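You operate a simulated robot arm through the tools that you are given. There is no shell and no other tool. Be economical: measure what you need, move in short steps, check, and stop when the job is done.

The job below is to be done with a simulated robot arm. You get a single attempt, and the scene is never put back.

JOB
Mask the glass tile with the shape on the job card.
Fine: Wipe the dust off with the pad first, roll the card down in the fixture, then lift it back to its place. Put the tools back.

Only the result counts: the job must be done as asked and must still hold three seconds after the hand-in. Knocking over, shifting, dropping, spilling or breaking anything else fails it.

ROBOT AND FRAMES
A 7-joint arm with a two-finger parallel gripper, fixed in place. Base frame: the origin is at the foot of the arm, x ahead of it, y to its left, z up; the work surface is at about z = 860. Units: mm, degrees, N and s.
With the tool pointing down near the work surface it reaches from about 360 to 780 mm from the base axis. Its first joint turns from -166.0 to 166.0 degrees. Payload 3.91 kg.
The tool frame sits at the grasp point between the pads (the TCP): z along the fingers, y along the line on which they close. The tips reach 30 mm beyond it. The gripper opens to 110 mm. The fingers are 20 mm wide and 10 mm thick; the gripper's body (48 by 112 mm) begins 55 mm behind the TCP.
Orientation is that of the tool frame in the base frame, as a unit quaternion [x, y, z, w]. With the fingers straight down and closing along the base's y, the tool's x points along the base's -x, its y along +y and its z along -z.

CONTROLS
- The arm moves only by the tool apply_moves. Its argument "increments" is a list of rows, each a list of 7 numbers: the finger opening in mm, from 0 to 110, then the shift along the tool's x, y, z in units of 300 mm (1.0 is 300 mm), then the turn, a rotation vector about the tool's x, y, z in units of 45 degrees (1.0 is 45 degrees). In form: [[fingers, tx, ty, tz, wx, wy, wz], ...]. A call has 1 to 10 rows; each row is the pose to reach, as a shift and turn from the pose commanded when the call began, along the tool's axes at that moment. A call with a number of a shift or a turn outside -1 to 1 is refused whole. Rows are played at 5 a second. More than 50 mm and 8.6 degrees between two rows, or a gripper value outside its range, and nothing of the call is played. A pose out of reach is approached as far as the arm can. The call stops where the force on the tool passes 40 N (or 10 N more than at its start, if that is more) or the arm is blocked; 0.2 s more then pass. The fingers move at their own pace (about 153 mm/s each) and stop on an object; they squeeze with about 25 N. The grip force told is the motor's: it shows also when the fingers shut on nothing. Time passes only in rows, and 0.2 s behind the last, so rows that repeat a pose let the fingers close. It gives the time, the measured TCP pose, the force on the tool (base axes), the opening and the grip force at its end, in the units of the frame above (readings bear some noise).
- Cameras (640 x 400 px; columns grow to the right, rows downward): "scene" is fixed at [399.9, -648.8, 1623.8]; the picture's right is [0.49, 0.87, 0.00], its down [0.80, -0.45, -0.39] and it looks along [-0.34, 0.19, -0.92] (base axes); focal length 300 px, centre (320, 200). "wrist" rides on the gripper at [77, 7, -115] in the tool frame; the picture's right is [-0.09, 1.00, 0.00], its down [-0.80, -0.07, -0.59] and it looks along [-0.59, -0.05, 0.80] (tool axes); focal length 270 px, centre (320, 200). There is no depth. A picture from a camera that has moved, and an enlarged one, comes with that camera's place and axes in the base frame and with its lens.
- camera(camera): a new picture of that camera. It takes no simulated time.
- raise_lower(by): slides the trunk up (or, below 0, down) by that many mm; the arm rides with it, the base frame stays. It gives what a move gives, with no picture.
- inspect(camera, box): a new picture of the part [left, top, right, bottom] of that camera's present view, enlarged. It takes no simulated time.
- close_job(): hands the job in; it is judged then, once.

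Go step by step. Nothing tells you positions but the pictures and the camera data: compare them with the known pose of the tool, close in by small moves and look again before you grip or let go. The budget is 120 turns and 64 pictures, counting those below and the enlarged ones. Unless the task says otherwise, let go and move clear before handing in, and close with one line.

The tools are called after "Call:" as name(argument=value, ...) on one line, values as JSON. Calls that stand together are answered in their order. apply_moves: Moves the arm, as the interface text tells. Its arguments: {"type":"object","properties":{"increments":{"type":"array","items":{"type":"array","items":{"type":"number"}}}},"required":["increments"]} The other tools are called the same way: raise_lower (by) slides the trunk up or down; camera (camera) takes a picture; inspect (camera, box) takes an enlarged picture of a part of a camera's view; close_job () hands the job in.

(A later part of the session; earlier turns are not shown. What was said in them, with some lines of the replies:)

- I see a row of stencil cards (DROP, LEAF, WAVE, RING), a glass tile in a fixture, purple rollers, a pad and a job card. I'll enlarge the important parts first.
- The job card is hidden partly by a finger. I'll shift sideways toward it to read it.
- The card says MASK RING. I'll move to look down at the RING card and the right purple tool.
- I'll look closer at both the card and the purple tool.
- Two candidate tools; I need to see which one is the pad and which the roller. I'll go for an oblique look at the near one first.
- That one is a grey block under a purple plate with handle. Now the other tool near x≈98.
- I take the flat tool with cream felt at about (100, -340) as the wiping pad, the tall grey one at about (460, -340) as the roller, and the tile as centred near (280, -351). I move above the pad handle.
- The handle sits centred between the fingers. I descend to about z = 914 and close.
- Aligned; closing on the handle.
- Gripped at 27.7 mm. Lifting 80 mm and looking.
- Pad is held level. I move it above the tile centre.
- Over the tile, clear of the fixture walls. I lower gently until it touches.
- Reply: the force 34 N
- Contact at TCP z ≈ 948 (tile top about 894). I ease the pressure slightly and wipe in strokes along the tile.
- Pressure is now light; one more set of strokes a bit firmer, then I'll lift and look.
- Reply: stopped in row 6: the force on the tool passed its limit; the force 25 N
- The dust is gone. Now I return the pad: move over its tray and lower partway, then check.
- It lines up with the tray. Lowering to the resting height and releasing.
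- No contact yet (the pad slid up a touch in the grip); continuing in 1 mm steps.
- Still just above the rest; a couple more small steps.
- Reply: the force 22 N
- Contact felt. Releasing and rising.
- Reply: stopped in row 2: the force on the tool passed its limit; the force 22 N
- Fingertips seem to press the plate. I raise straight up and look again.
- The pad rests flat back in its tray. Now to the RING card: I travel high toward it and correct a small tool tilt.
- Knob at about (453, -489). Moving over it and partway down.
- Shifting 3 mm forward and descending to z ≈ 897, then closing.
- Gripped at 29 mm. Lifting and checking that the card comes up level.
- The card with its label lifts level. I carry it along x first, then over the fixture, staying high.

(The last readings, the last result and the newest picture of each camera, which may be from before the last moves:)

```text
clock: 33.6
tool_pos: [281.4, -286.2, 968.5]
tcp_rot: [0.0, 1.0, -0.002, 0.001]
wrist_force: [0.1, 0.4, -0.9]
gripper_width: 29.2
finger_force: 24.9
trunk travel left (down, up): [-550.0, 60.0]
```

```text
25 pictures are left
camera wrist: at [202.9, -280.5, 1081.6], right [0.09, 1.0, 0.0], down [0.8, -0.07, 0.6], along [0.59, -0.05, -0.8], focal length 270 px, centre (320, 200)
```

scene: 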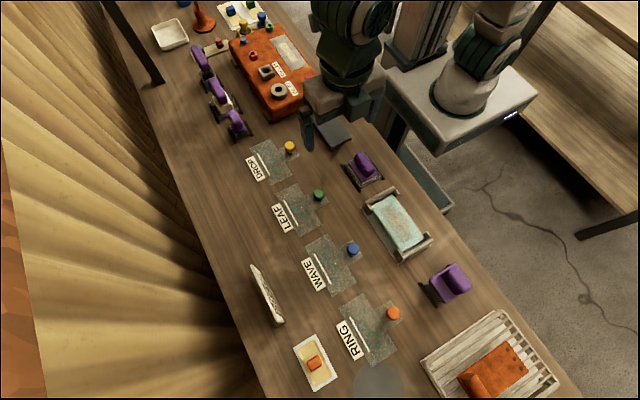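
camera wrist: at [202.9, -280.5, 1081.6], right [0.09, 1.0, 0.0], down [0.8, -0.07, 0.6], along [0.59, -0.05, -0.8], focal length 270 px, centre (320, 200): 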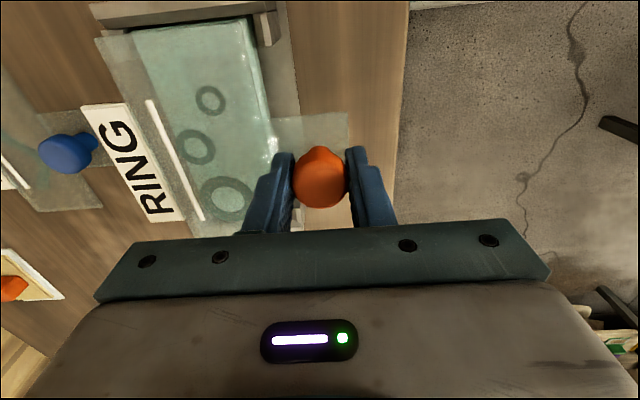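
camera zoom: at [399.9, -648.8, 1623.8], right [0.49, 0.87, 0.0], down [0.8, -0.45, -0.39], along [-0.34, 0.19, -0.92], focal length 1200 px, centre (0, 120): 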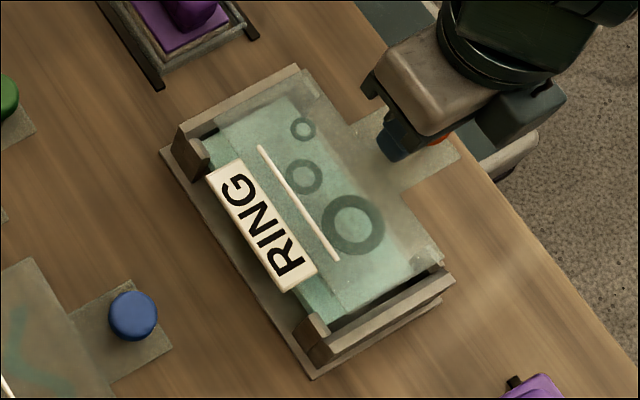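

Card is nearly over the tile; the tile centre looks like about (279.5, -356.5). I shift 4 mm in -y, 1 mm back, and lower a little for a closer check.

Call:
apply_moves(increments=[[10, 0.003, -0.013, 0.0, 0, 0, 0], [10, 0.003, -0.013, 0.04, 0, 0, 0], [10, 0.003, -0.013, 0.055, 0, 0, 0], [10, 0.003, -0.013, 0.055, 0, 0, 0]])

Call:
inspect(camera="scene", box=[355, 180, 435, 265])

Call:
inspect(camera="wrist", box=[60, 0, 360, 230])

```text
clock: 34.6
tool_pos: [279.1, -290.8, 952.5]
tcp_rot: [0.001, 1.0, -0.001, 0.0]
wrist_force: [-0.3, -1.1, -0.6]
gripper_width: 29.2
finger_force: 24.7
trunk travel left (down, up): [-550.0, 60.0]
```

```text
4.71 times, centred on (395, 222) of scene
camera zoom: at [399.9, -648.8, 1623.8], right [0.49, 0.87, 0.0], down [0.8, -0.45, -0.39], along [-0.34, 0.19, -0.92], focal length 1412 px, centre (-33, 94)
```

zoom: 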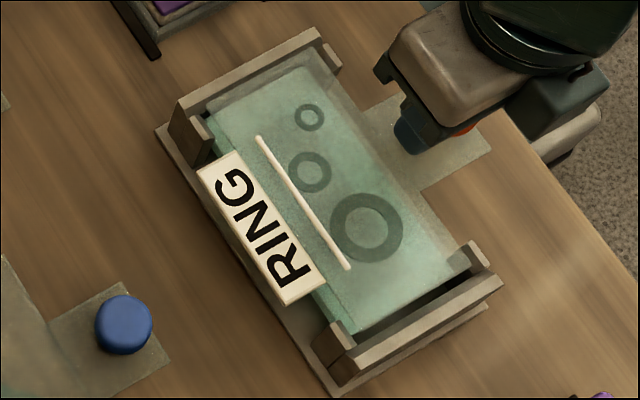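

```text
1.74 times, centred on (210, 115) of wrist
camera zoom: at [201.3, -284.7, 1066.3], right [0.09, 1.0, 0.0], down [0.8, -0.07, 0.6], along [0.59, -0.05, -0.8], focal length 470 px, centre (511, 348)
```

zoom: 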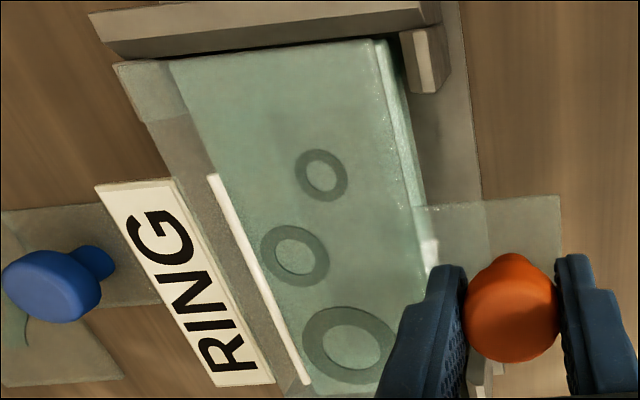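

Offsets look within 2–3 mm. I lower a further 10 mm slowly, watching the force.

Call:
apply_moves(increments=[[10, 0, 0.003, 0.01, 0, 0, 0], [10, 0, 0.003, 0.02, 0, 0, 0], [10, 0, 0.003, 0.03, 0, 0, 0], [10, 0, 0.003, 0.037, 0, 0, 0]])

Call:
inspect(camera="wrist", box=[80, 0, 320, 150])

Call:
inspect(camera="scene", box=[355, 180, 435, 265])

```text
clock: 35.6
tool_pos: [279.0, -291.3, 941.2]
tcp_rot: [0.0, 1.0, -0.001, -0.001]
wrist_force: [-0.2, 0.2, -1.4]
gripper_width: 29.3
finger_force: 25.2
trunk travel left (down, up): [-550.0, 60.0]
```

```text
2.67 times, centred on (200, 75) of wrist
camera zoom: at [202.0, -284.6, 1055.2], right [0.09, 1.0, 0.0], down [0.8, -0.07, 0.6], along [0.59, -0.05, -0.8], focal length 721 px, centre (640, 533)
```

zoom: 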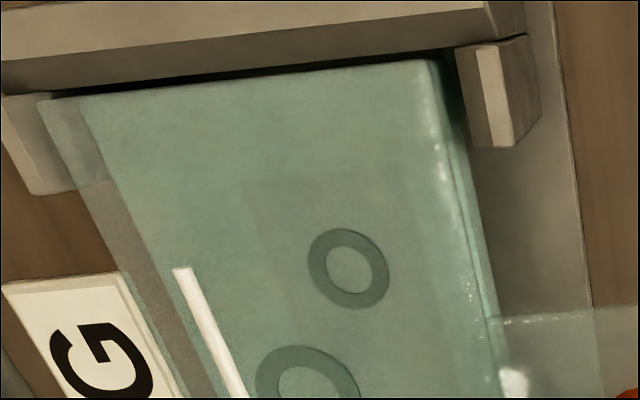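

```text
4.71 times, centred on (395, 222) of scene
camera zoom: at [399.9, -648.8, 1623.8], right [0.49, 0.87, 0.0], down [0.8, -0.45, -0.39], along [-0.34, 0.19, -0.92], focal length 1412 px, centre (-33, 94)
```

zoom: 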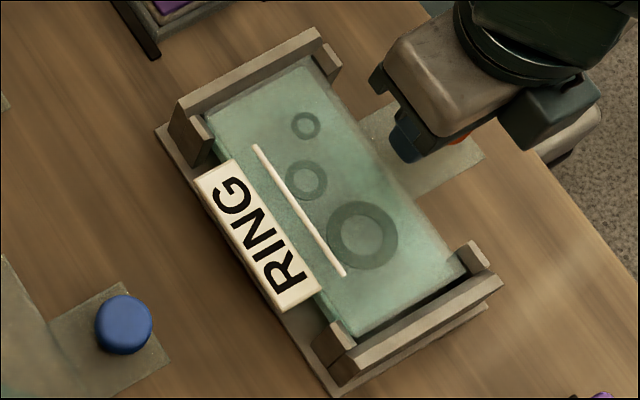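

The card overhangs about 2 mm on the -y side. I correct +2 mm and lower onto the tile.

Call:
apply_moves(increments=[[10, 0, 0.007, 0, 0, 0, 0], [10, 0, 0.007, 0.008, 0, 0, 0], [10, 0, 0.007, 0.014, 0, 0, 0], [10, 0, 0.007, 0.019, 0, 0, 0], [10, 0, 0.007, 0.019, 0, 0, 0]])

Call:
inspect(camera="wrist", box=[80, 0, 320, 150])

```text
clock: 36.9
tool_pos: [279.3, -288.9, 937.3]
tcp_rot: [0.0, 1.0, -0.001, 0.001]
wrist_force: [0.7, 0.4, -0.7]
gripper_width: 28.8
finger_force: 25.6
trunk travel left (down, up): [-550.0, 60.0]
```

```text
2.67 times, centred on (200, 75) of wrist
camera zoom: at [202.0, -282.8, 1050.0], right [0.09, 1.0, 0.0], down [0.8, -0.07, 0.6], along [0.59, -0.05, -0.8], focal length 721 px, centre (640, 533)
```

zoom: 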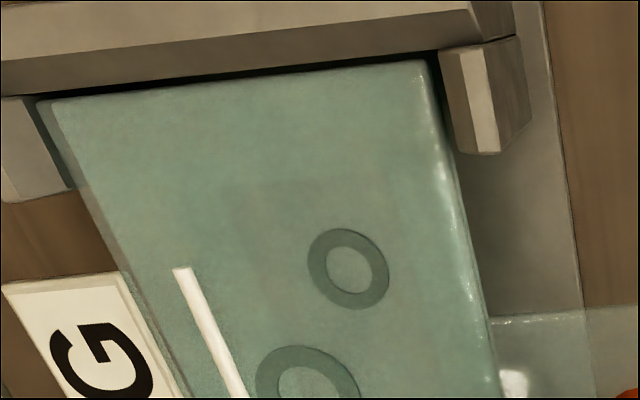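

Well aligned now between the posts. Lowering the last few millimetres.

Call:
apply_moves(increments=[[10, 0, 0, 0.004, 0, 0, 0], [10, 0, 0, 0.008, 0, 0, 0], [10, 0, 0, 0.008, 0, 0, 0]])

Call:
apply_moves(increments=[[10, 0, 0, 0.003, 0, 0, 0], [10, 0, 0, 0.005, 0, 0, 0], [10, 0, 0, 0.005, 0, 0, 0]])

```text
clock: 37.6
tool_pos: [278.5, -288.0, 933.8]
tcp_rot: [0.001, 1.0, -0.002, 0.001]
wrist_force: [0.1, 0.6, 12.9]
gripper_width: 29.1
finger_force: 25.3
trunk travel left (down, up): [-550.0, 60.0]
```

```text
clock: 38.5
tool_pos: [280.2, -289.4, 932.7]
tcp_rot: [0.0, 1.0, -0.001, 0.001]
wrist_force: [2.4, 2.4, 13.0]
gripper_width: 29.2
finger_force: 25.4
trunk travel left (down, up): [-550.0, 60.0]
```

Contact on the tile. Easing slightly, opening, rising clear and checking.

Call:
apply_moves(increments=[[20, 0, 0, -0.004, 0, 0, 0], [45, 0, 0, -0.004, 0, 0, 0], [60, 0, 0, -0.004, 0, 0, 0], [60, 0, 0, -0.06, 0, 0, 0], [60, 0, 0, -0.18, 0, 0, 0], [60, 0, 0, -0.28, 0, 0, 0], [60, 0, 0, -0.28, 0, 0, 0]])

Call:
camera(camera="wrist")

Call:
inspect(camera="scene", box=[355, 180, 435, 265])

```text
clock: 40.0
tool_pos: [280.0, -287.0, 1015.2]
tcp_rot: [0.0, 1.0, -0.001, 0.0]
wrist_force: [-0.1, 0.0, 0.2]
gripper_width: 60.2
finger_force: 0.0
trunk travel left (down, up): [-550.0, 60.0]
```

```text
19 pictures are left
camera wrist: at [202.4, -281.4, 1128.8], right [0.09, 1.0, 0.0], down [0.8, -0.07, 0.6], along [0.59, -0.05, -0.8], focal length 270 px, centre (320, 200)
```

wrist: 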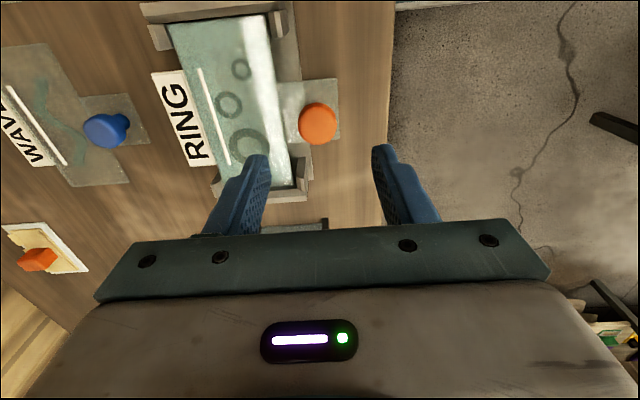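

```text
4.71 times, centred on (395, 222) of scene
camera zoom: at [399.9, -648.8, 1623.8], right [0.49, 0.87, 0.0], down [0.8, -0.45, -0.39], along [-0.34, 0.19, -0.92], focal length 1412 px, centre (-33, 94)
```

zoom: 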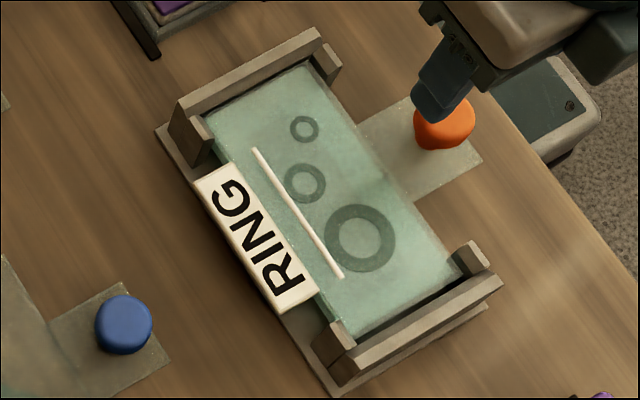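

The card is seated on the tile. Next the roller: I move to view it before gripping.

Call:
apply_moves(increments=[[70, -0.12, -0.04, 0, 0, 0, 0], [70, -0.24, -0.09, 0, 0, 0, 0], [70, -0.36, -0.13, 0, 0, 0, 0], [70, -0.48, -0.173, 0, 0, 0, 0], [70, -0.6, -0.173, 0.02, 0, 0, 0], [70, -0.6, -0.173, 0.1, 0, 0, 0], [70, -0.6, -0.173, 0.1, 0, 0, 0]])

Call:
inspect(camera="wrist", box=[200, 60, 440, 230])

```text
clock: 41.6
tool_pos: [458.2, -341.0, 984.9]
tcp_rot: [0.0, 1.0, -0.001, 0.0]
wrist_force: [0.0, -0.3, 0.2]
gripper_width: 69.8
finger_force: 0.0
trunk travel left (down, up): [-550.0, 60.0]
```

```text
2.35 times, centred on (320, 145) of wrist
camera zoom: at [381.2, -334.0, 1099.6], right [0.09, 1.0, 0.0], down [0.8, -0.07, 0.6], along [0.59, -0.05, -0.8], focal length 636 px, centre (320, 329)
```

zoom: 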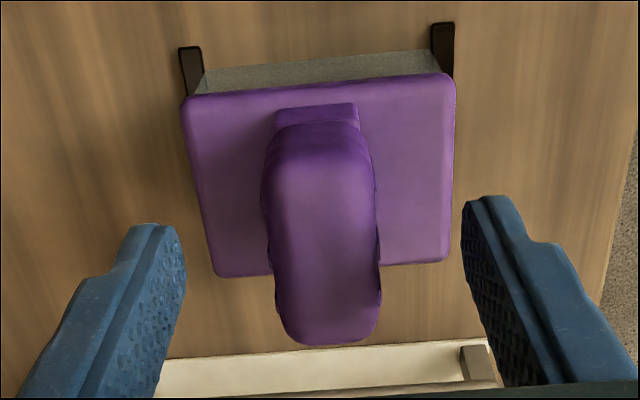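

Roller plate centre about (466, -340) with its handle along x. Descending to z ≈ 941 and gripping.

Call:
apply_moves(increments=[[62, -0.027, 0, 0.07, 0, 0, 0], [62, -0.027, 0, 0.12, 0, 0, 0], [62, -0.027, 0, 0.14, 0, 0, 0], [62, -0.027, 0, 0.147, 0, 0, 0], [62, -0.027, 0, 0.147, 0, 0, 0]])

Call:
inspect(camera="wrist", box=[200, 60, 440, 230])

```text
clock: 42.9
tool_pos: [467.0, -341.1, 944.9]
tcp_rot: [0.001, 1.0, -0.003, 0.003]
wrist_force: [3.4, -0.4, 25.8]
gripper_width: 62.2
finger_force: 0.0
trunk travel left (down, up): [-550.0, 60.0]
```

```text
2.35 times, centred on (320, 145) of wrist
camera zoom: at [389.4, -334.5, 1058.3], right [0.09, 1.0, 0.0], down [0.8, -0.07, 0.6], along [0.6, -0.06, -0.8], focal length 636 px, centre (320, 329)
```

zoom: 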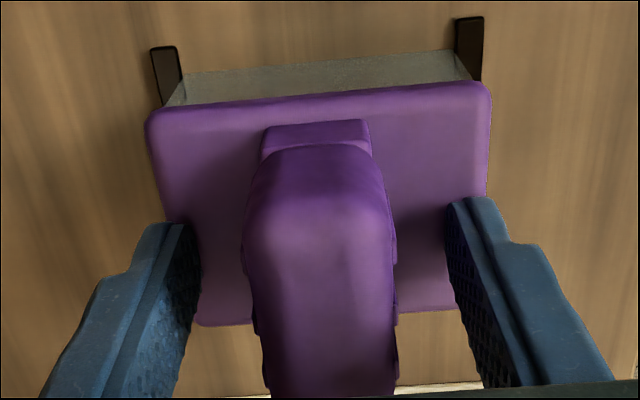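

Tips touch the plate at about 915. I rise to z ≈ 947 and close.

Call:
apply_moves(increments=[[62, 0, 0, -0.02, 0, 0, 0], [62, 0, 0, -0.02, 0, 0, 0], [30, 0, 0, -0.02, 0, 0, 0], [10, 0, 0, -0.02, 0, 0, 0], [10, 0, 0, -0.02, 0, 0, 0]])

```text
clock: 44.0
tool_pos: [467.4, -342.5, 947.7]
tcp_rot: [0.0, 1.0, -0.001, 0.0]
wrist_force: [0.3, -0.1, -0.1]
gripper_width: 28.0
finger_force: 25.1
trunk travel left (down, up): [-550.0, 60.0]
```

Gripped. Lifting it straight up and looking at its underside shape.

Call:
apply_moves(increments=[[10, 0, 0, -0.04, 0, 0, 0], [10, 0, 0, -0.12, 0, 0, 0], [10, 0, 0, -0.25, 0, 0, 0], [10, 0, 0, -0.36, 0, 0, 0], [10, 0, 0, -0.36, 0, 0, 0]])

Call:
inspect(camera="wrist", box=[180, 0, 460, 230])

Call:
inspect(camera="scene", box=[350, 180, 500, 310])

```text
clock: 45.2
tool_pos: [469.0, -341.7, 1056.7]
tcp_rot: [0.0, 1.0, 0.0, 0.001]
wrist_force: [-0.3, 0.1, -2.1]
gripper_width: 27.7
finger_force: 25.0
trunk travel left (down, up): [-550.0, 60.0]
```

```text
1.74 times, centred on (320, 115) of wrist
camera zoom: at [391.6, -334.8, 1169.7], right [0.09, 1.0, 0.0], down [0.8, -0.07, 0.59], along [0.59, -0.05, -0.8], focal length 470 px, centre (320, 348)
```

zoom: 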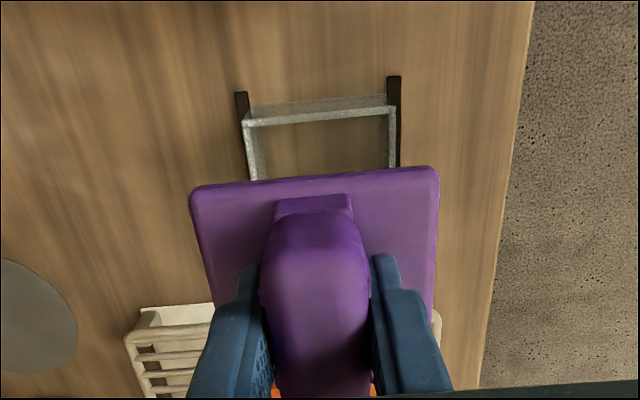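

```text
3.08 times, centred on (425, 245) of scene
camera zoom: at [399.9, -648.8, 1623.8], right [0.49, 0.87, 0.0], down [0.8, -0.45, -0.39], along [-0.34, 0.19, -0.92], focal length 923 px, centre (-3, 62)
```

zoom: 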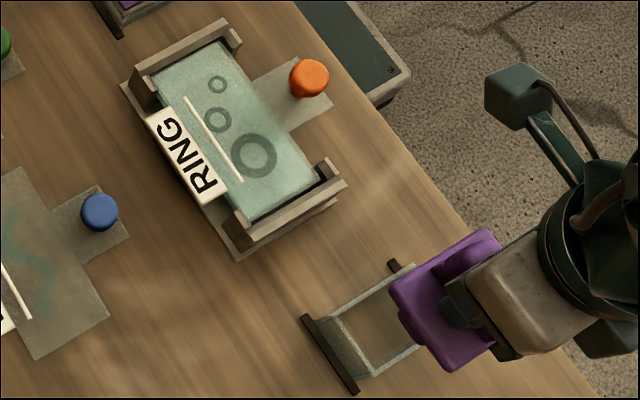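

The tall grey part is the empty stand; the drum hides under the plate. I carry the roller high over the card and lower to just above the expected contact.

Call:
apply_moves(increments=[[10, 0.14, -0.02, 0, 0, 0, 0], [10, 0.28, -0.04, 0, 0, 0, 0], [10, 0.42, -0.054, 0, 0, 0, 0], [10, 0.54, -0.054, 0, 0, 0, 0], [10, 0.627, -0.054, 0, 0, 0, 0], [10, 0.627, -0.054, 0.1, 0, 0, 0], [10, 0.627, -0.054, 0.2, 0, 0, 0], [10, 0.627, -0.054, 0.2, 0, 0, 0]])

Call:
inspect(camera="scene", box=[350, 180, 450, 270])

```text
clock: 47.0
tool_pos: [280.8, -357.9, 994.1]
tcp_rot: [0.0, 1.0, -0.001, 0.0]
wrist_force: [0.2, 0.1, -2.1]
gripper_width: 27.9
finger_force: 24.9
trunk travel left (down, up): [-550.0, 60.0]
```

```text
4.44 times, centred on (400, 225) of scene
camera zoom: at [399.9, -648.8, 1623.8], right [0.49, 0.87, 0.0], down [0.8, -0.45, -0.39], along [-0.34, 0.19, -0.92], focal length 1334 px, centre (-36, 89)
```

zoom: 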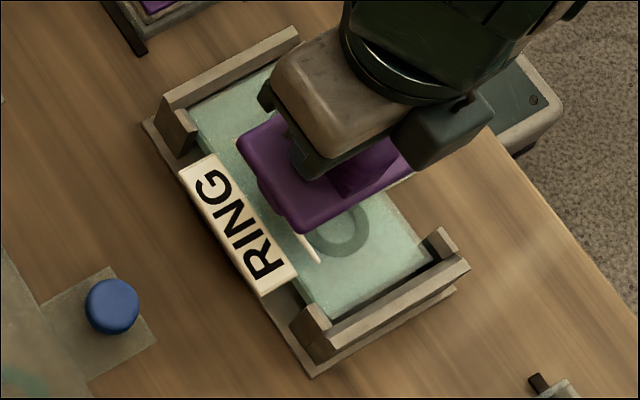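

Centred over the card. Lowering in small steps to find contact.

Call:
apply_moves(increments=[[10, 0, 0, 0.008, 0, 0, 0], [10, 0, 0, 0.016, 0, 0, 0], [10, 0, 0, 0.023, 0, 0, 0], [10, 0, 0, 0.03, 0, 0, 0]])

```text
clock: 48.0
tool_pos: [280.2, -357.2, 986.4]
tcp_rot: [0.001, 1.0, 0.0, 0.002]
wrist_force: [0.3, -0.1, -2.0]
gripper_width: 28.1
finger_force: 24.1
trunk travel left (down, up): [-550.0, 60.0]
```

Call:
apply_moves(increments=[[10, 0, 0, 0.005, 0, 0, 0], [10, 0, 0, 0.01, 0, 0, 0], [10, 0, 0, 0.015, 0, 0, 0]])

```text
clock: 48.9
tool_pos: [279.1, -356.5, 985.0]
tcp_rot: [0.001, 1.0, -0.003, 0.003]
wrist_force: [0.6, -0.9, 34.2]
gripper_width: 27.7
finger_force: 25.6
trunk travel left (down, up): [-550.0, 60.0]
```

Contact at z ≈ 985. I ease slightly and roll along the tile to both ends.

Call:
apply_moves(increments=[[10, 0, 0, -0.004, 0, 0, 0], [10, 0.05, 0, -0.004, 0, 0, 0], [10, 0.1, 0, -0.004, 0, 0, 0], [10, 0.145, 0, -0.004, 0, 0, 0], [10, 0.165, 0, -0.004, 0, 0, 0], [10, 0.1, 0, -0.004, 0, 0, 0], [10, 0.03, 0, -0.004, 0, 0, 0], [10, -0.04, 0, -0.004, 0, 0, 0], [10, -0.1, 0, -0.004, 0, 0, 0], [10, -0.145, 0, -0.004, 0, 0, 0]])

```text
clock: 51.0
tool_pos: [323.0, -355.6, 984.6]
tcp_rot: [0.0, 1.0, -0.001, 0.0]
wrist_force: [-0.3, -1.5, 15.7]
gripper_width: 27.8
finger_force: 24.9
trunk travel left (down, up): [-550.0, 60.0]
```

Rolling smoothly at about 16 N. One more full pass with slightly more pressure.

Call:
apply_moves(increments=[[10, -0.022, 0, 0.002, 0, 0, 0], [10, 0.04, 0, 0.002, 0, 0, 0], [10, 0.11, 0, 0.002, 0, 0, 0], [10, 0.18, 0, 0.002, 0, 0, 0], [10, 0.25, 0, 0.002, 0, 0, 0], [10, 0.31, 0, 0.002, 0, 0, 0], [10, 0.24, 0, 0.002, 0, 0, 0], [10, 0.17, 0, 0.002, 0, 0, 0], [10, 0.1, 0, 0.002, 0, 0, 0], [10, 0.04, 0, 0.002, 0, 0, 0]])

```text
clock: 53.2
tool_pos: [308.6, -355.7, 982.9]
tcp_rot: [0.001, 1.0, -0.002, 0.0]
wrist_force: [-0.2, -2.5, 30.9]
gripper_width: 27.7
finger_force: 24.8
trunk travel left (down, up): [-550.0, 60.0]
```

Finishing the far end again, then lifting straight up.

Call:
apply_moves(increments=[[10, -0.04, 0, -0.001, 0, 0, 0], [10, -0.07, 0, -0.001, 0, 0, 0], [10, 0, 0, -0.001, 0, 0, 0], [10, 0.06, 0, -0.001, 0, 0, 0], [10, 0.06, 0, -0.02, 0, 0, 0], [10, 0.06, 0, -0.1, 0, 0, 0], [10, 0.06, 0, -0.22, 0, 0, 0], [10, 0.06, 0, -0.25, 0, 0, 0]])

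Call:
inspect(camera="scene", box=[350, 180, 450, 270])

```text
clock: 55.0
tool_pos: [291.2, -356.0, 1058.8]
tcp_rot: [0.0, 1.0, -0.001, -0.001]
wrist_force: [0.8, -0.1, -2.2]
gripper_width: 28.1
finger_force: 24.9
trunk travel left (down, up): [-550.0, 60.0]
```

```text
4.44 times, centred on (400, 225) of scene
camera zoom: at [399.9, -648.8, 1623.8], right [0.49, 0.87, 0.0], down [0.8, -0.45, -0.39], along [-0.34, 0.19, -0.92], focal length 1334 px, centre (-36, 89)
```

zoom: 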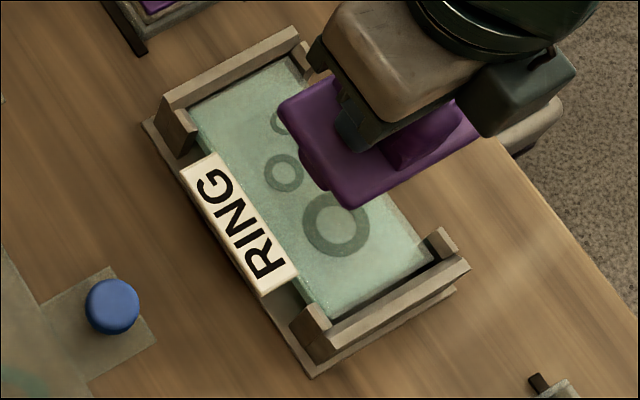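

The white strip is gone, showing the roll registered. Now the roller goes back over its stand.

Call:
apply_moves(increments=[[10, -0.14, 0.02, 0, 0, 0, 0], [10, -0.28, 0.04, 0, 0, 0, 0], [10, -0.42, 0.047, 0, 0, 0, 0], [10, -0.54, 0.047, 0, 0, 0, 0], [10, -0.587, 0.047, 0, 0, 0, 0], [10, -0.587, 0.047, 0.1, 0, 0, 0], [10, -0.587, 0.047, 0.2, 0, 0, 0], [10, -0.587, 0.047, 0.2, 0, 0, 0]])

Call:
inspect(camera="wrist", box=[200, 0, 440, 230])

```text
clock: 56.9
tool_pos: [470.3, -340.6, 998.0]
tcp_rot: [0.001, 1.0, -0.001, -0.001]
wrist_force: [-0.4, -0.3, -2.6]
gripper_width: 27.9
finger_force: 24.5
trunk travel left (down, up): [-550.0, 60.0]
```

```text
1.74 times, centred on (320, 115) of wrist
camera zoom: at [392.3, -334.8, 1111.1], right [0.09, 1.0, 0.0], down [0.8, -0.07, 0.6], along [0.59, -0.05, -0.8], focal length 470 px, centre (320, 348)
```

zoom: 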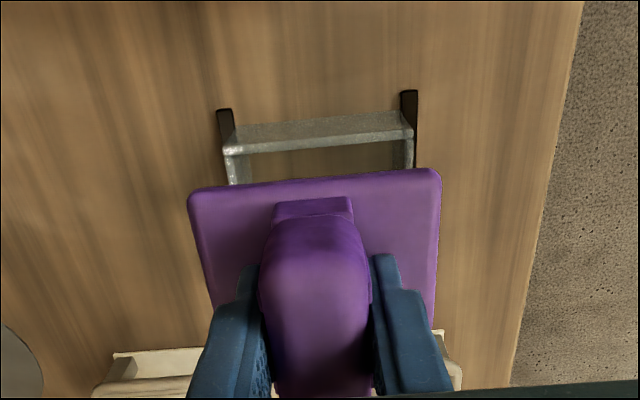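

By bookkeeping of my commands, the stand position is 1.5 mm back in x and 2 mm in +y from here. I apply that and lower.

Call:
apply_moves(increments=[[10, 0.005, 0.007, 0, 0, 0, 0], [10, 0.005, 0.007, 0.06, 0, 0, 0], [10, 0.005, 0.007, 0.11, 0, 0, 0], [10, 0.005, 0.007, 0.14, 0, 0, 0], [10, 0.005, 0.007, 0.155, 0, 0, 0], [10, 0.005, 0.007, 0.16, 0, 0, 0]])

```text
clock: 58.2
tool_pos: [467.5, -340.9, 950.4]
tcp_rot: [0.0, 1.0, -0.001, 0.0]
wrist_force: [-0.3, 0.2, -3.0]
gripper_width: 27.7
finger_force: 25.1
trunk travel left (down, up): [-550.0, 60.0]
```

Call:
apply_moves(increments=[[10, 0, 0, 0.004, 0, 0, 0], [10, 0, 0, 0.008, 0, 0, 0], [10, 0, 0, 0.008, 0, 0, 0]])

Call:
apply_moves(increments=[[10, 0, 0, 0.003, 0, 0, 0], [10, 0, 0, 0.003, 0, 0, 0]])

```text
clock: 59.0
tool_pos: [466.8, -339.2, 948.2]
tcp_rot: [0.002, 1.0, -0.001, 0.0]
wrist_force: [-0.5, -0.2, -2.9]
gripper_width: 27.7
finger_force: 25.4
trunk travel left (down, up): [-550.0, 60.0]
```

```text
clock: 59.6
tool_pos: [467.4, -340.7, 946.2]
tcp_rot: [0.001, 1.0, 0.0, 0.0]
wrist_force: [-0.7, 0.2, -2.3]
gripper_width: 27.9
finger_force: 25.0
trunk travel left (down, up): [-550.0, 60.0]
```

Call:
apply_moves(increments=[[10, 0, 0, 0.003, 0, 0, 0], [10, 0, 0, 0.003, 0, 0, 0]])

Call:
apply_moves(increments=[[10, 0, 0, 0.003, 0, 0, 0], [10, 0, 0, 0.003, 0, 0, 0]])

```text
clock: 60.2
tool_pos: [468.2, -341.2, 945.3]
tcp_rot: [0.0, 1.0, -0.001, -0.001]
wrist_force: [0.6, 0.0, -2.6]
gripper_width: 27.8
finger_force: 25.0
trunk travel left (down, up): [-550.0, 60.0]
```

```text
clock: 60.9
tool_pos: [466.7, -340.7, 945.2]
tcp_rot: [0.001, 1.0, 0.0, 0.001]
wrist_force: [1.4, -0.7, 3.3]
gripper_width: 27.8
finger_force: 25.3
trunk travel left (down, up): [-550.0, 60.0]
```

Contact felt (+6 N). Opening and rising.

Call:
apply_moves(increments=[[30, 0, 0, 0, 0, 0, 0], [50, 0, 0, -0.003, 0, 0, 0], [62, 0, 0, -0.008, 0, 0, 0], [62, 0, 0, -0.05, 0, 0, 0], [62, 0, 0, -0.15, 0, 0, 0], [62, 0, 0, -0.28, 0, 0, 0], [62, 0, 0, -0.28, 0, 0, 0]])

Call:
camera(camera="wrist")

```text
clock: 62.5
tool_pos: [468.2, -340.9, 1028.2]
tcp_rot: [0.0, 1.0, -0.001, 0.0]
wrist_force: [0.0, -0.2, -0.8]
gripper_width: 62.0
finger_force: 0.0
trunk travel left (down, up): [-550.0, 60.0]
```

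```text
10 pictures are left
camera wrist: at [391.1, -333.9, 1141.9], right [0.09, 1.0, 0.0], down [0.8, -0.07, 0.6], along [0.59, -0.05, -0.8], focal length 270 px, centre (320, 200)
```

wrist: 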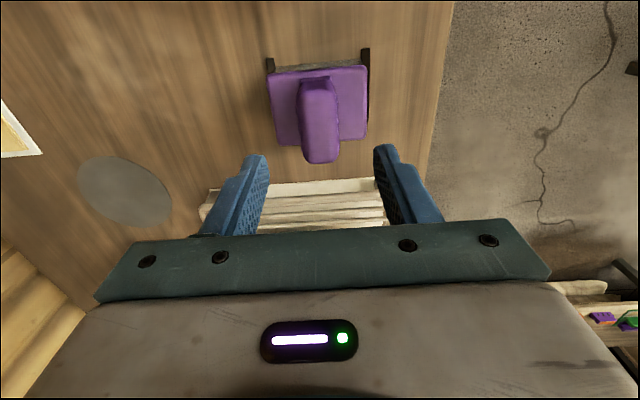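

Roller is home. Now back to the card's knob at about (279.5, -288.7).

Call:
apply_moves(increments=[[60, 0.14, 0.04, 0, 0, 0, 0], [60, 0.28, 0.09, 0, 0, 0, 0], [60, 0.42, 0.14, 0, 0, 0, 0], [60, 0.56, 0.174, 0, 0, 0, 0], [60, 0.627, 0.174, 0, 0, 0, 0], [60, 0.627, 0.174, 0.1, 0, 0, 0], [60, 0.627, 0.174, 0.17, 0, 0, 0], [60, 0.627, 0.174, 0.17, 0, 0, 0]])

Call:
inspect(camera="wrist", box=[120, 0, 440, 230])

```text
clock: 64.2
tool_pos: [280.2, -288.3, 978.5]
tcp_rot: [-0.001, 1.0, -0.001, 0.001]
wrist_force: [-0.2, -0.1, 0.8]
gripper_width: 59.7
finger_force: 0.1
trunk travel left (down, up): [-550.0, 60.0]
```

```text
1.74 times, centred on (280, 115) of wrist
camera zoom: at [201.9, -280.9, 1091.6], right [0.09, 1.0, 0.0], down [0.8, -0.07, 0.6], along [0.59, -0.05, -0.8], focal length 470 px, centre (390, 348)
```

zoom: 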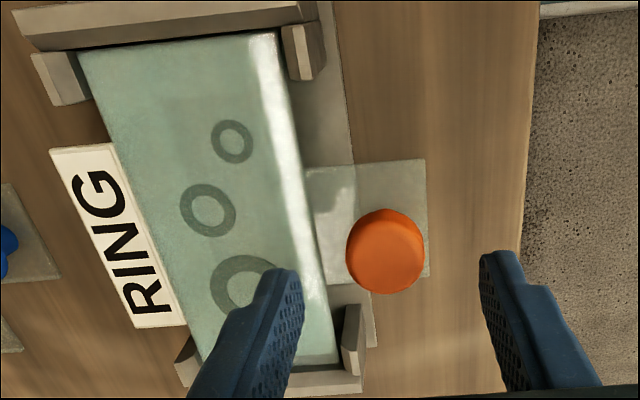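

Knob centred. Descending to z ≈ 934 and gripping.

Call:
apply_moves(increments=[[60, 0, 0, 0.08, 0, 0, 0], [60, 0, 0, 0.13, 0, 0, 0], [60, 0, 0, 0.147, 0, 0, 0], [35, 0, 0, 0.147, 0, 0, 0], [10, 0, 0, 0.147, 0, 0, 0], [10, 0, 0, 0.147, 0, 0, 0]])

```text
clock: 65.7
tool_pos: [280.5, -288.2, 934.1]
tcp_rot: [0.001, 1.0, -0.001, 0.0]
wrist_force: [-0.4, -0.5, -0.9]
gripper_width: 28.9
finger_force: 24.6
trunk travel left (down, up): [-550.0, 60.0]
```

Gripped. Lifting straight up off the tile.

Call:
apply_moves(increments=[[10, 0, 0, -0.01, 0, 0, 0], [10, 0, 0, -0.03, 0, 0, 0], [10, 0, 0, -0.06, 0, 0, 0], [10, 0, 0, -0.12, 0, 0, 0], [10, 0, 0, -0.23, 0, 0, 0], [10, 0, 0, -0.23, 0, 0, 0]])

Call:
inspect(camera="scene", box=[340, 170, 460, 270])

```text
clock: 67.0
tool_pos: [279.5, -285.5, 1000.1]
tcp_rot: [0.001, 1.0, -0.001, 0.0]
wrist_force: [-0.6, 0.4, -0.8]
gripper_width: 28.9
finger_force: 25.0
trunk travel left (down, up): [-550.0, 60.0]
```

```text
4.00 times, centred on (400, 220) of scene
camera zoom: at [399.9, -648.8, 1623.8], right [0.49, 0.87, 0.0], down [0.8, -0.45, -0.39], along [-0.34, 0.19, -0.92], focal length 1200 px, centre (0, 120)
```

zoom: 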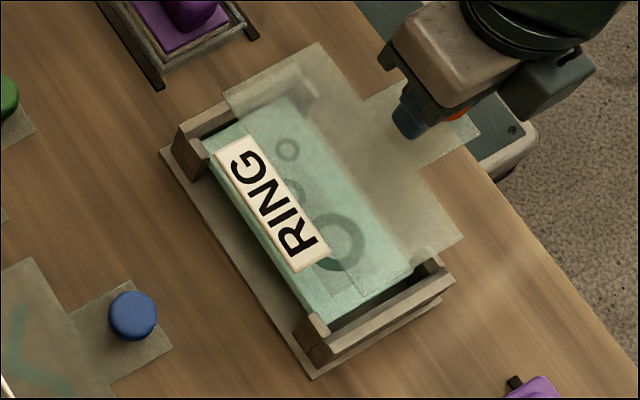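

The rings stayed on the tile. I carry the card back by the same route to above its place.

Call:
apply_moves(increments=[[10, 0, -0.12, -0.03, 0, 0, 0], [10, 0, -0.26, -0.03, 0, 0, 0], [10, 0, -0.4, -0.03, 0, 0, 0], [10, 0, -0.54, -0.03, 0, 0, 0], [10, -0.06, -0.65, -0.03, 0, 0, 0], [10, -0.18, -0.671, -0.03, 0, 0, 0], [10, -0.32, -0.671, -0.03, 0, 0, 0], [10, -0.46, -0.671, -0.03, 0, 0, 0], [10, -0.56, -0.671, -0.02, 0, 0, 0], [10, -0.589, -0.671, 0.08, 0, 0, 0]])

Call:
apply_moves(increments=[[10, 0, 0, 0.08, 0, 0, 0], [10, 0, 0, 0.15, 0, 0, 0], [10, 0, 0, 0.15, 0, 0, 0]])

Call:
inspect(camera="scene", box=[230, 240, 550, 400])

```text
clock: 69.2
tool_pos: [456.5, -489.1, 979.3]
tcp_rot: [0.001, 1.0, -0.001, 0.0]
wrist_force: [0.8, -0.2, -0.7]
gripper_width: 29.1
finger_force: 25.0
trunk travel left (down, up): [-550.0, 60.0]
```

```text
clock: 70.0
tool_pos: [455.3, -488.1, 936.0]
tcp_rot: [0.0, 1.0, -0.001, 0.001]
wrist_force: [0.0, 0.5, -1.1]
gripper_width: 29.2
finger_force: 25.3
trunk travel left (down, up): [-550.0, 60.0]
```

```text
2.00 times, centred on (390, 320) of scene
camera zoom: at [399.9, -648.8, 1623.8], right [0.49, 0.87, 0.0], down [0.8, -0.45, -0.39], along [-0.34, 0.19, -0.92], focal length 600 px, centre (180, -40)
```

zoom: 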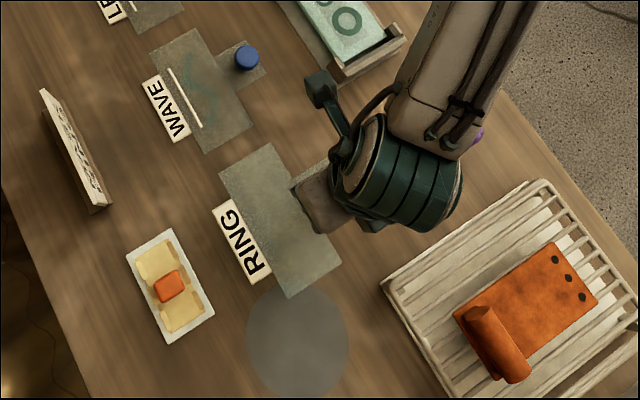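

Over its place with correct heading. Lowering to the table.

Call:
apply_moves(increments=[[10, 0, -0.001, 0.06, 0, 0, 0], [10, 0, -0.001, 0.1, 0, 0, 0], [10, 0, -0.001, 0.12, 0, 0, 0], [10, 0, -0.001, 0.126, 0, 0, 0], [10, 0, -0.001, 0.126, 0, 0, 0]])

Call:
inspect(camera="scene", box=[230, 240, 550, 400])

```text
clock: 71.2
tool_pos: [455.2, -490.0, 897.0]
tcp_rot: [0.001, 1.0, -0.002, 0.002]
wrist_force: [0.1, -0.3, 0.0]
gripper_width: 28.8
finger_force: 25.1
trunk travel left (down, up): [-550.0, 60.0]
```

```text
2.00 times, centred on (390, 320) of scene
camera zoom: at [399.9, -648.8, 1623.8], right [0.49, 0.87, 0.0], down [0.8, -0.45, -0.39], along [-0.34, 0.19, -0.92], focal length 600 px, centre (180, -40)
```

zoom: 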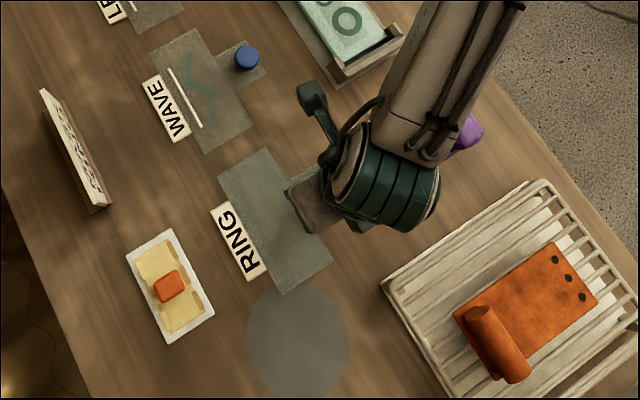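

It matches the original place. A last millimetre to touch, then release and rise.

Call:
apply_moves(increments=[[10, 0, 0, 0.003, 0, 0, 0], [25, 0, 0, 0.003, 0, 0, 0], [45, 0, 0, 0.001, 0, 0, 0], [60, 0, 0, 0, 0, 0, 0], [60, 0, 0, -0.06, 0, 0, 0], [60, 0, 0, -0.2, 0, 0, 0], [60, 0, 0, -0.35, 0, 0, 0], [60, 0.1, 0, -0.5, 0, 0, 0], [60, 0.25, 0, -0.6, 0, 0, 0]])

Call:
camera(camera="scene")

Call:
camera(camera="wrist")

```text
refused: row 8 steps farther than a row can; nothing moved
```

```text
5 pictures are left
```

scene: 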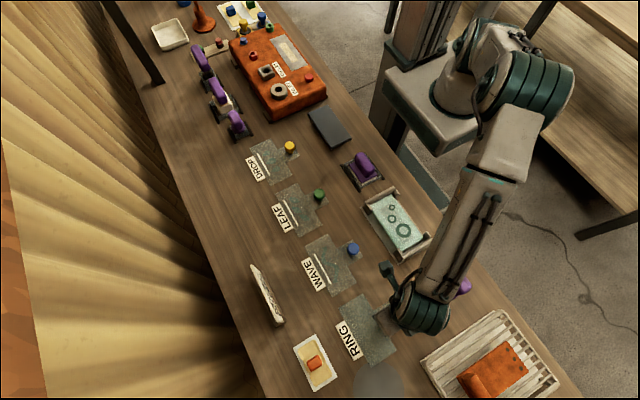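

```text
4 pictures are left
camera wrist: at [378.1, -483.6, 1010.1], right [0.09, 1.0, 0.0], down [0.8, -0.07, 0.6], along [0.59, -0.05, -0.8], focal length 270 px, centre (320, 200)
```

wrist: 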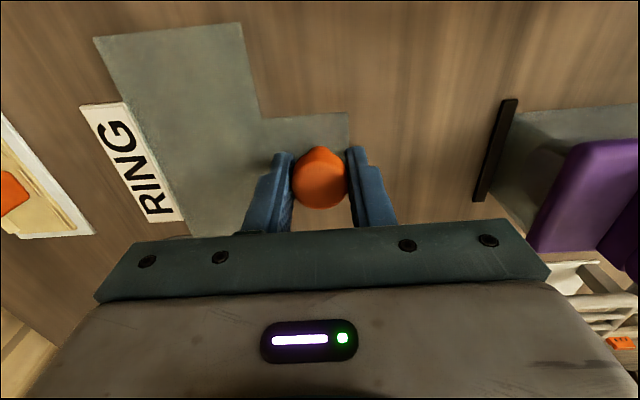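

The call was refused for one long step; nothing moved. I repeat with shorter steps.

Call:
apply_moves(increments=[[10, 0, 0, 0.003, 0, 0, 0], [25, 0, 0, 0.003, 0, 0, 0], [45, 0, 0, 0.001, 0, 0, 0], [60, 0, 0, 0, 0, 0, 0], [60, 0, 0, 0, 0, 0, 0], [60, 0, 0, -0.06, 0, 0, 0], [60, 0, 0, -0.2, 0, 0, 0], [60, 0, 0, -0.34, 0, 0, 0], [60, 0, 0, -0.48, 0, 0, 0], [60, 0.05, 0, -0.6, 0, 0, 0]])

Call:
camera(camera="wrist")

Call:
camera(camera="scene")

```text
clock: 73.5
tool_pos: [439.8, -490.1, 1077.2]
tcp_rot: [0.0, 1.0, -0.001, 0.001]
wrist_force: [0.6, -0.5, 0.3]
gripper_width: 59.7
finger_force: 0.1
trunk travel left (down, up): [-550.0, 60.0]
```

```text
3 pictures are left
camera wrist: at [362.5, -483.6, 1190.4], right [0.09, 1.0, 0.0], down [0.8, -0.07, 0.6], along [0.59, -0.05, -0.8], focal length 270 px, centre (320, 200)
```

wrist: 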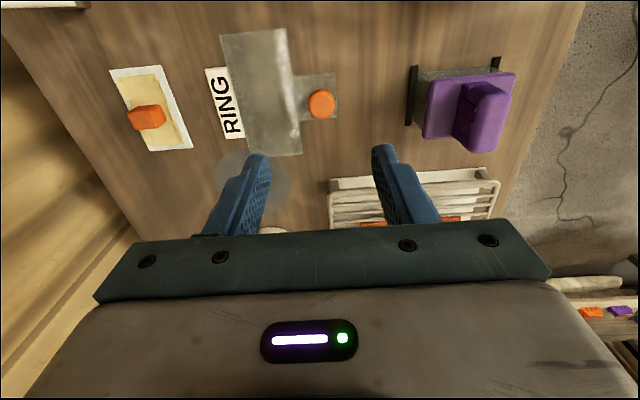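

```text
2 pictures are left
```

scene: 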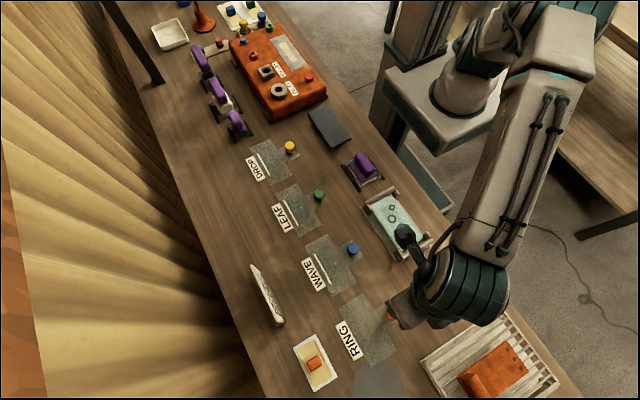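

The rings are on the tile, and the card, pad and roller are all back in their places with the gripper clear. I'm handing in.

Call:
close_job()

```text
The job is handed in.
```

I wiped the dust off the glass tile and rolled the RING mask onto it. The card, pad and roller are back in their places, and the job is handed in.
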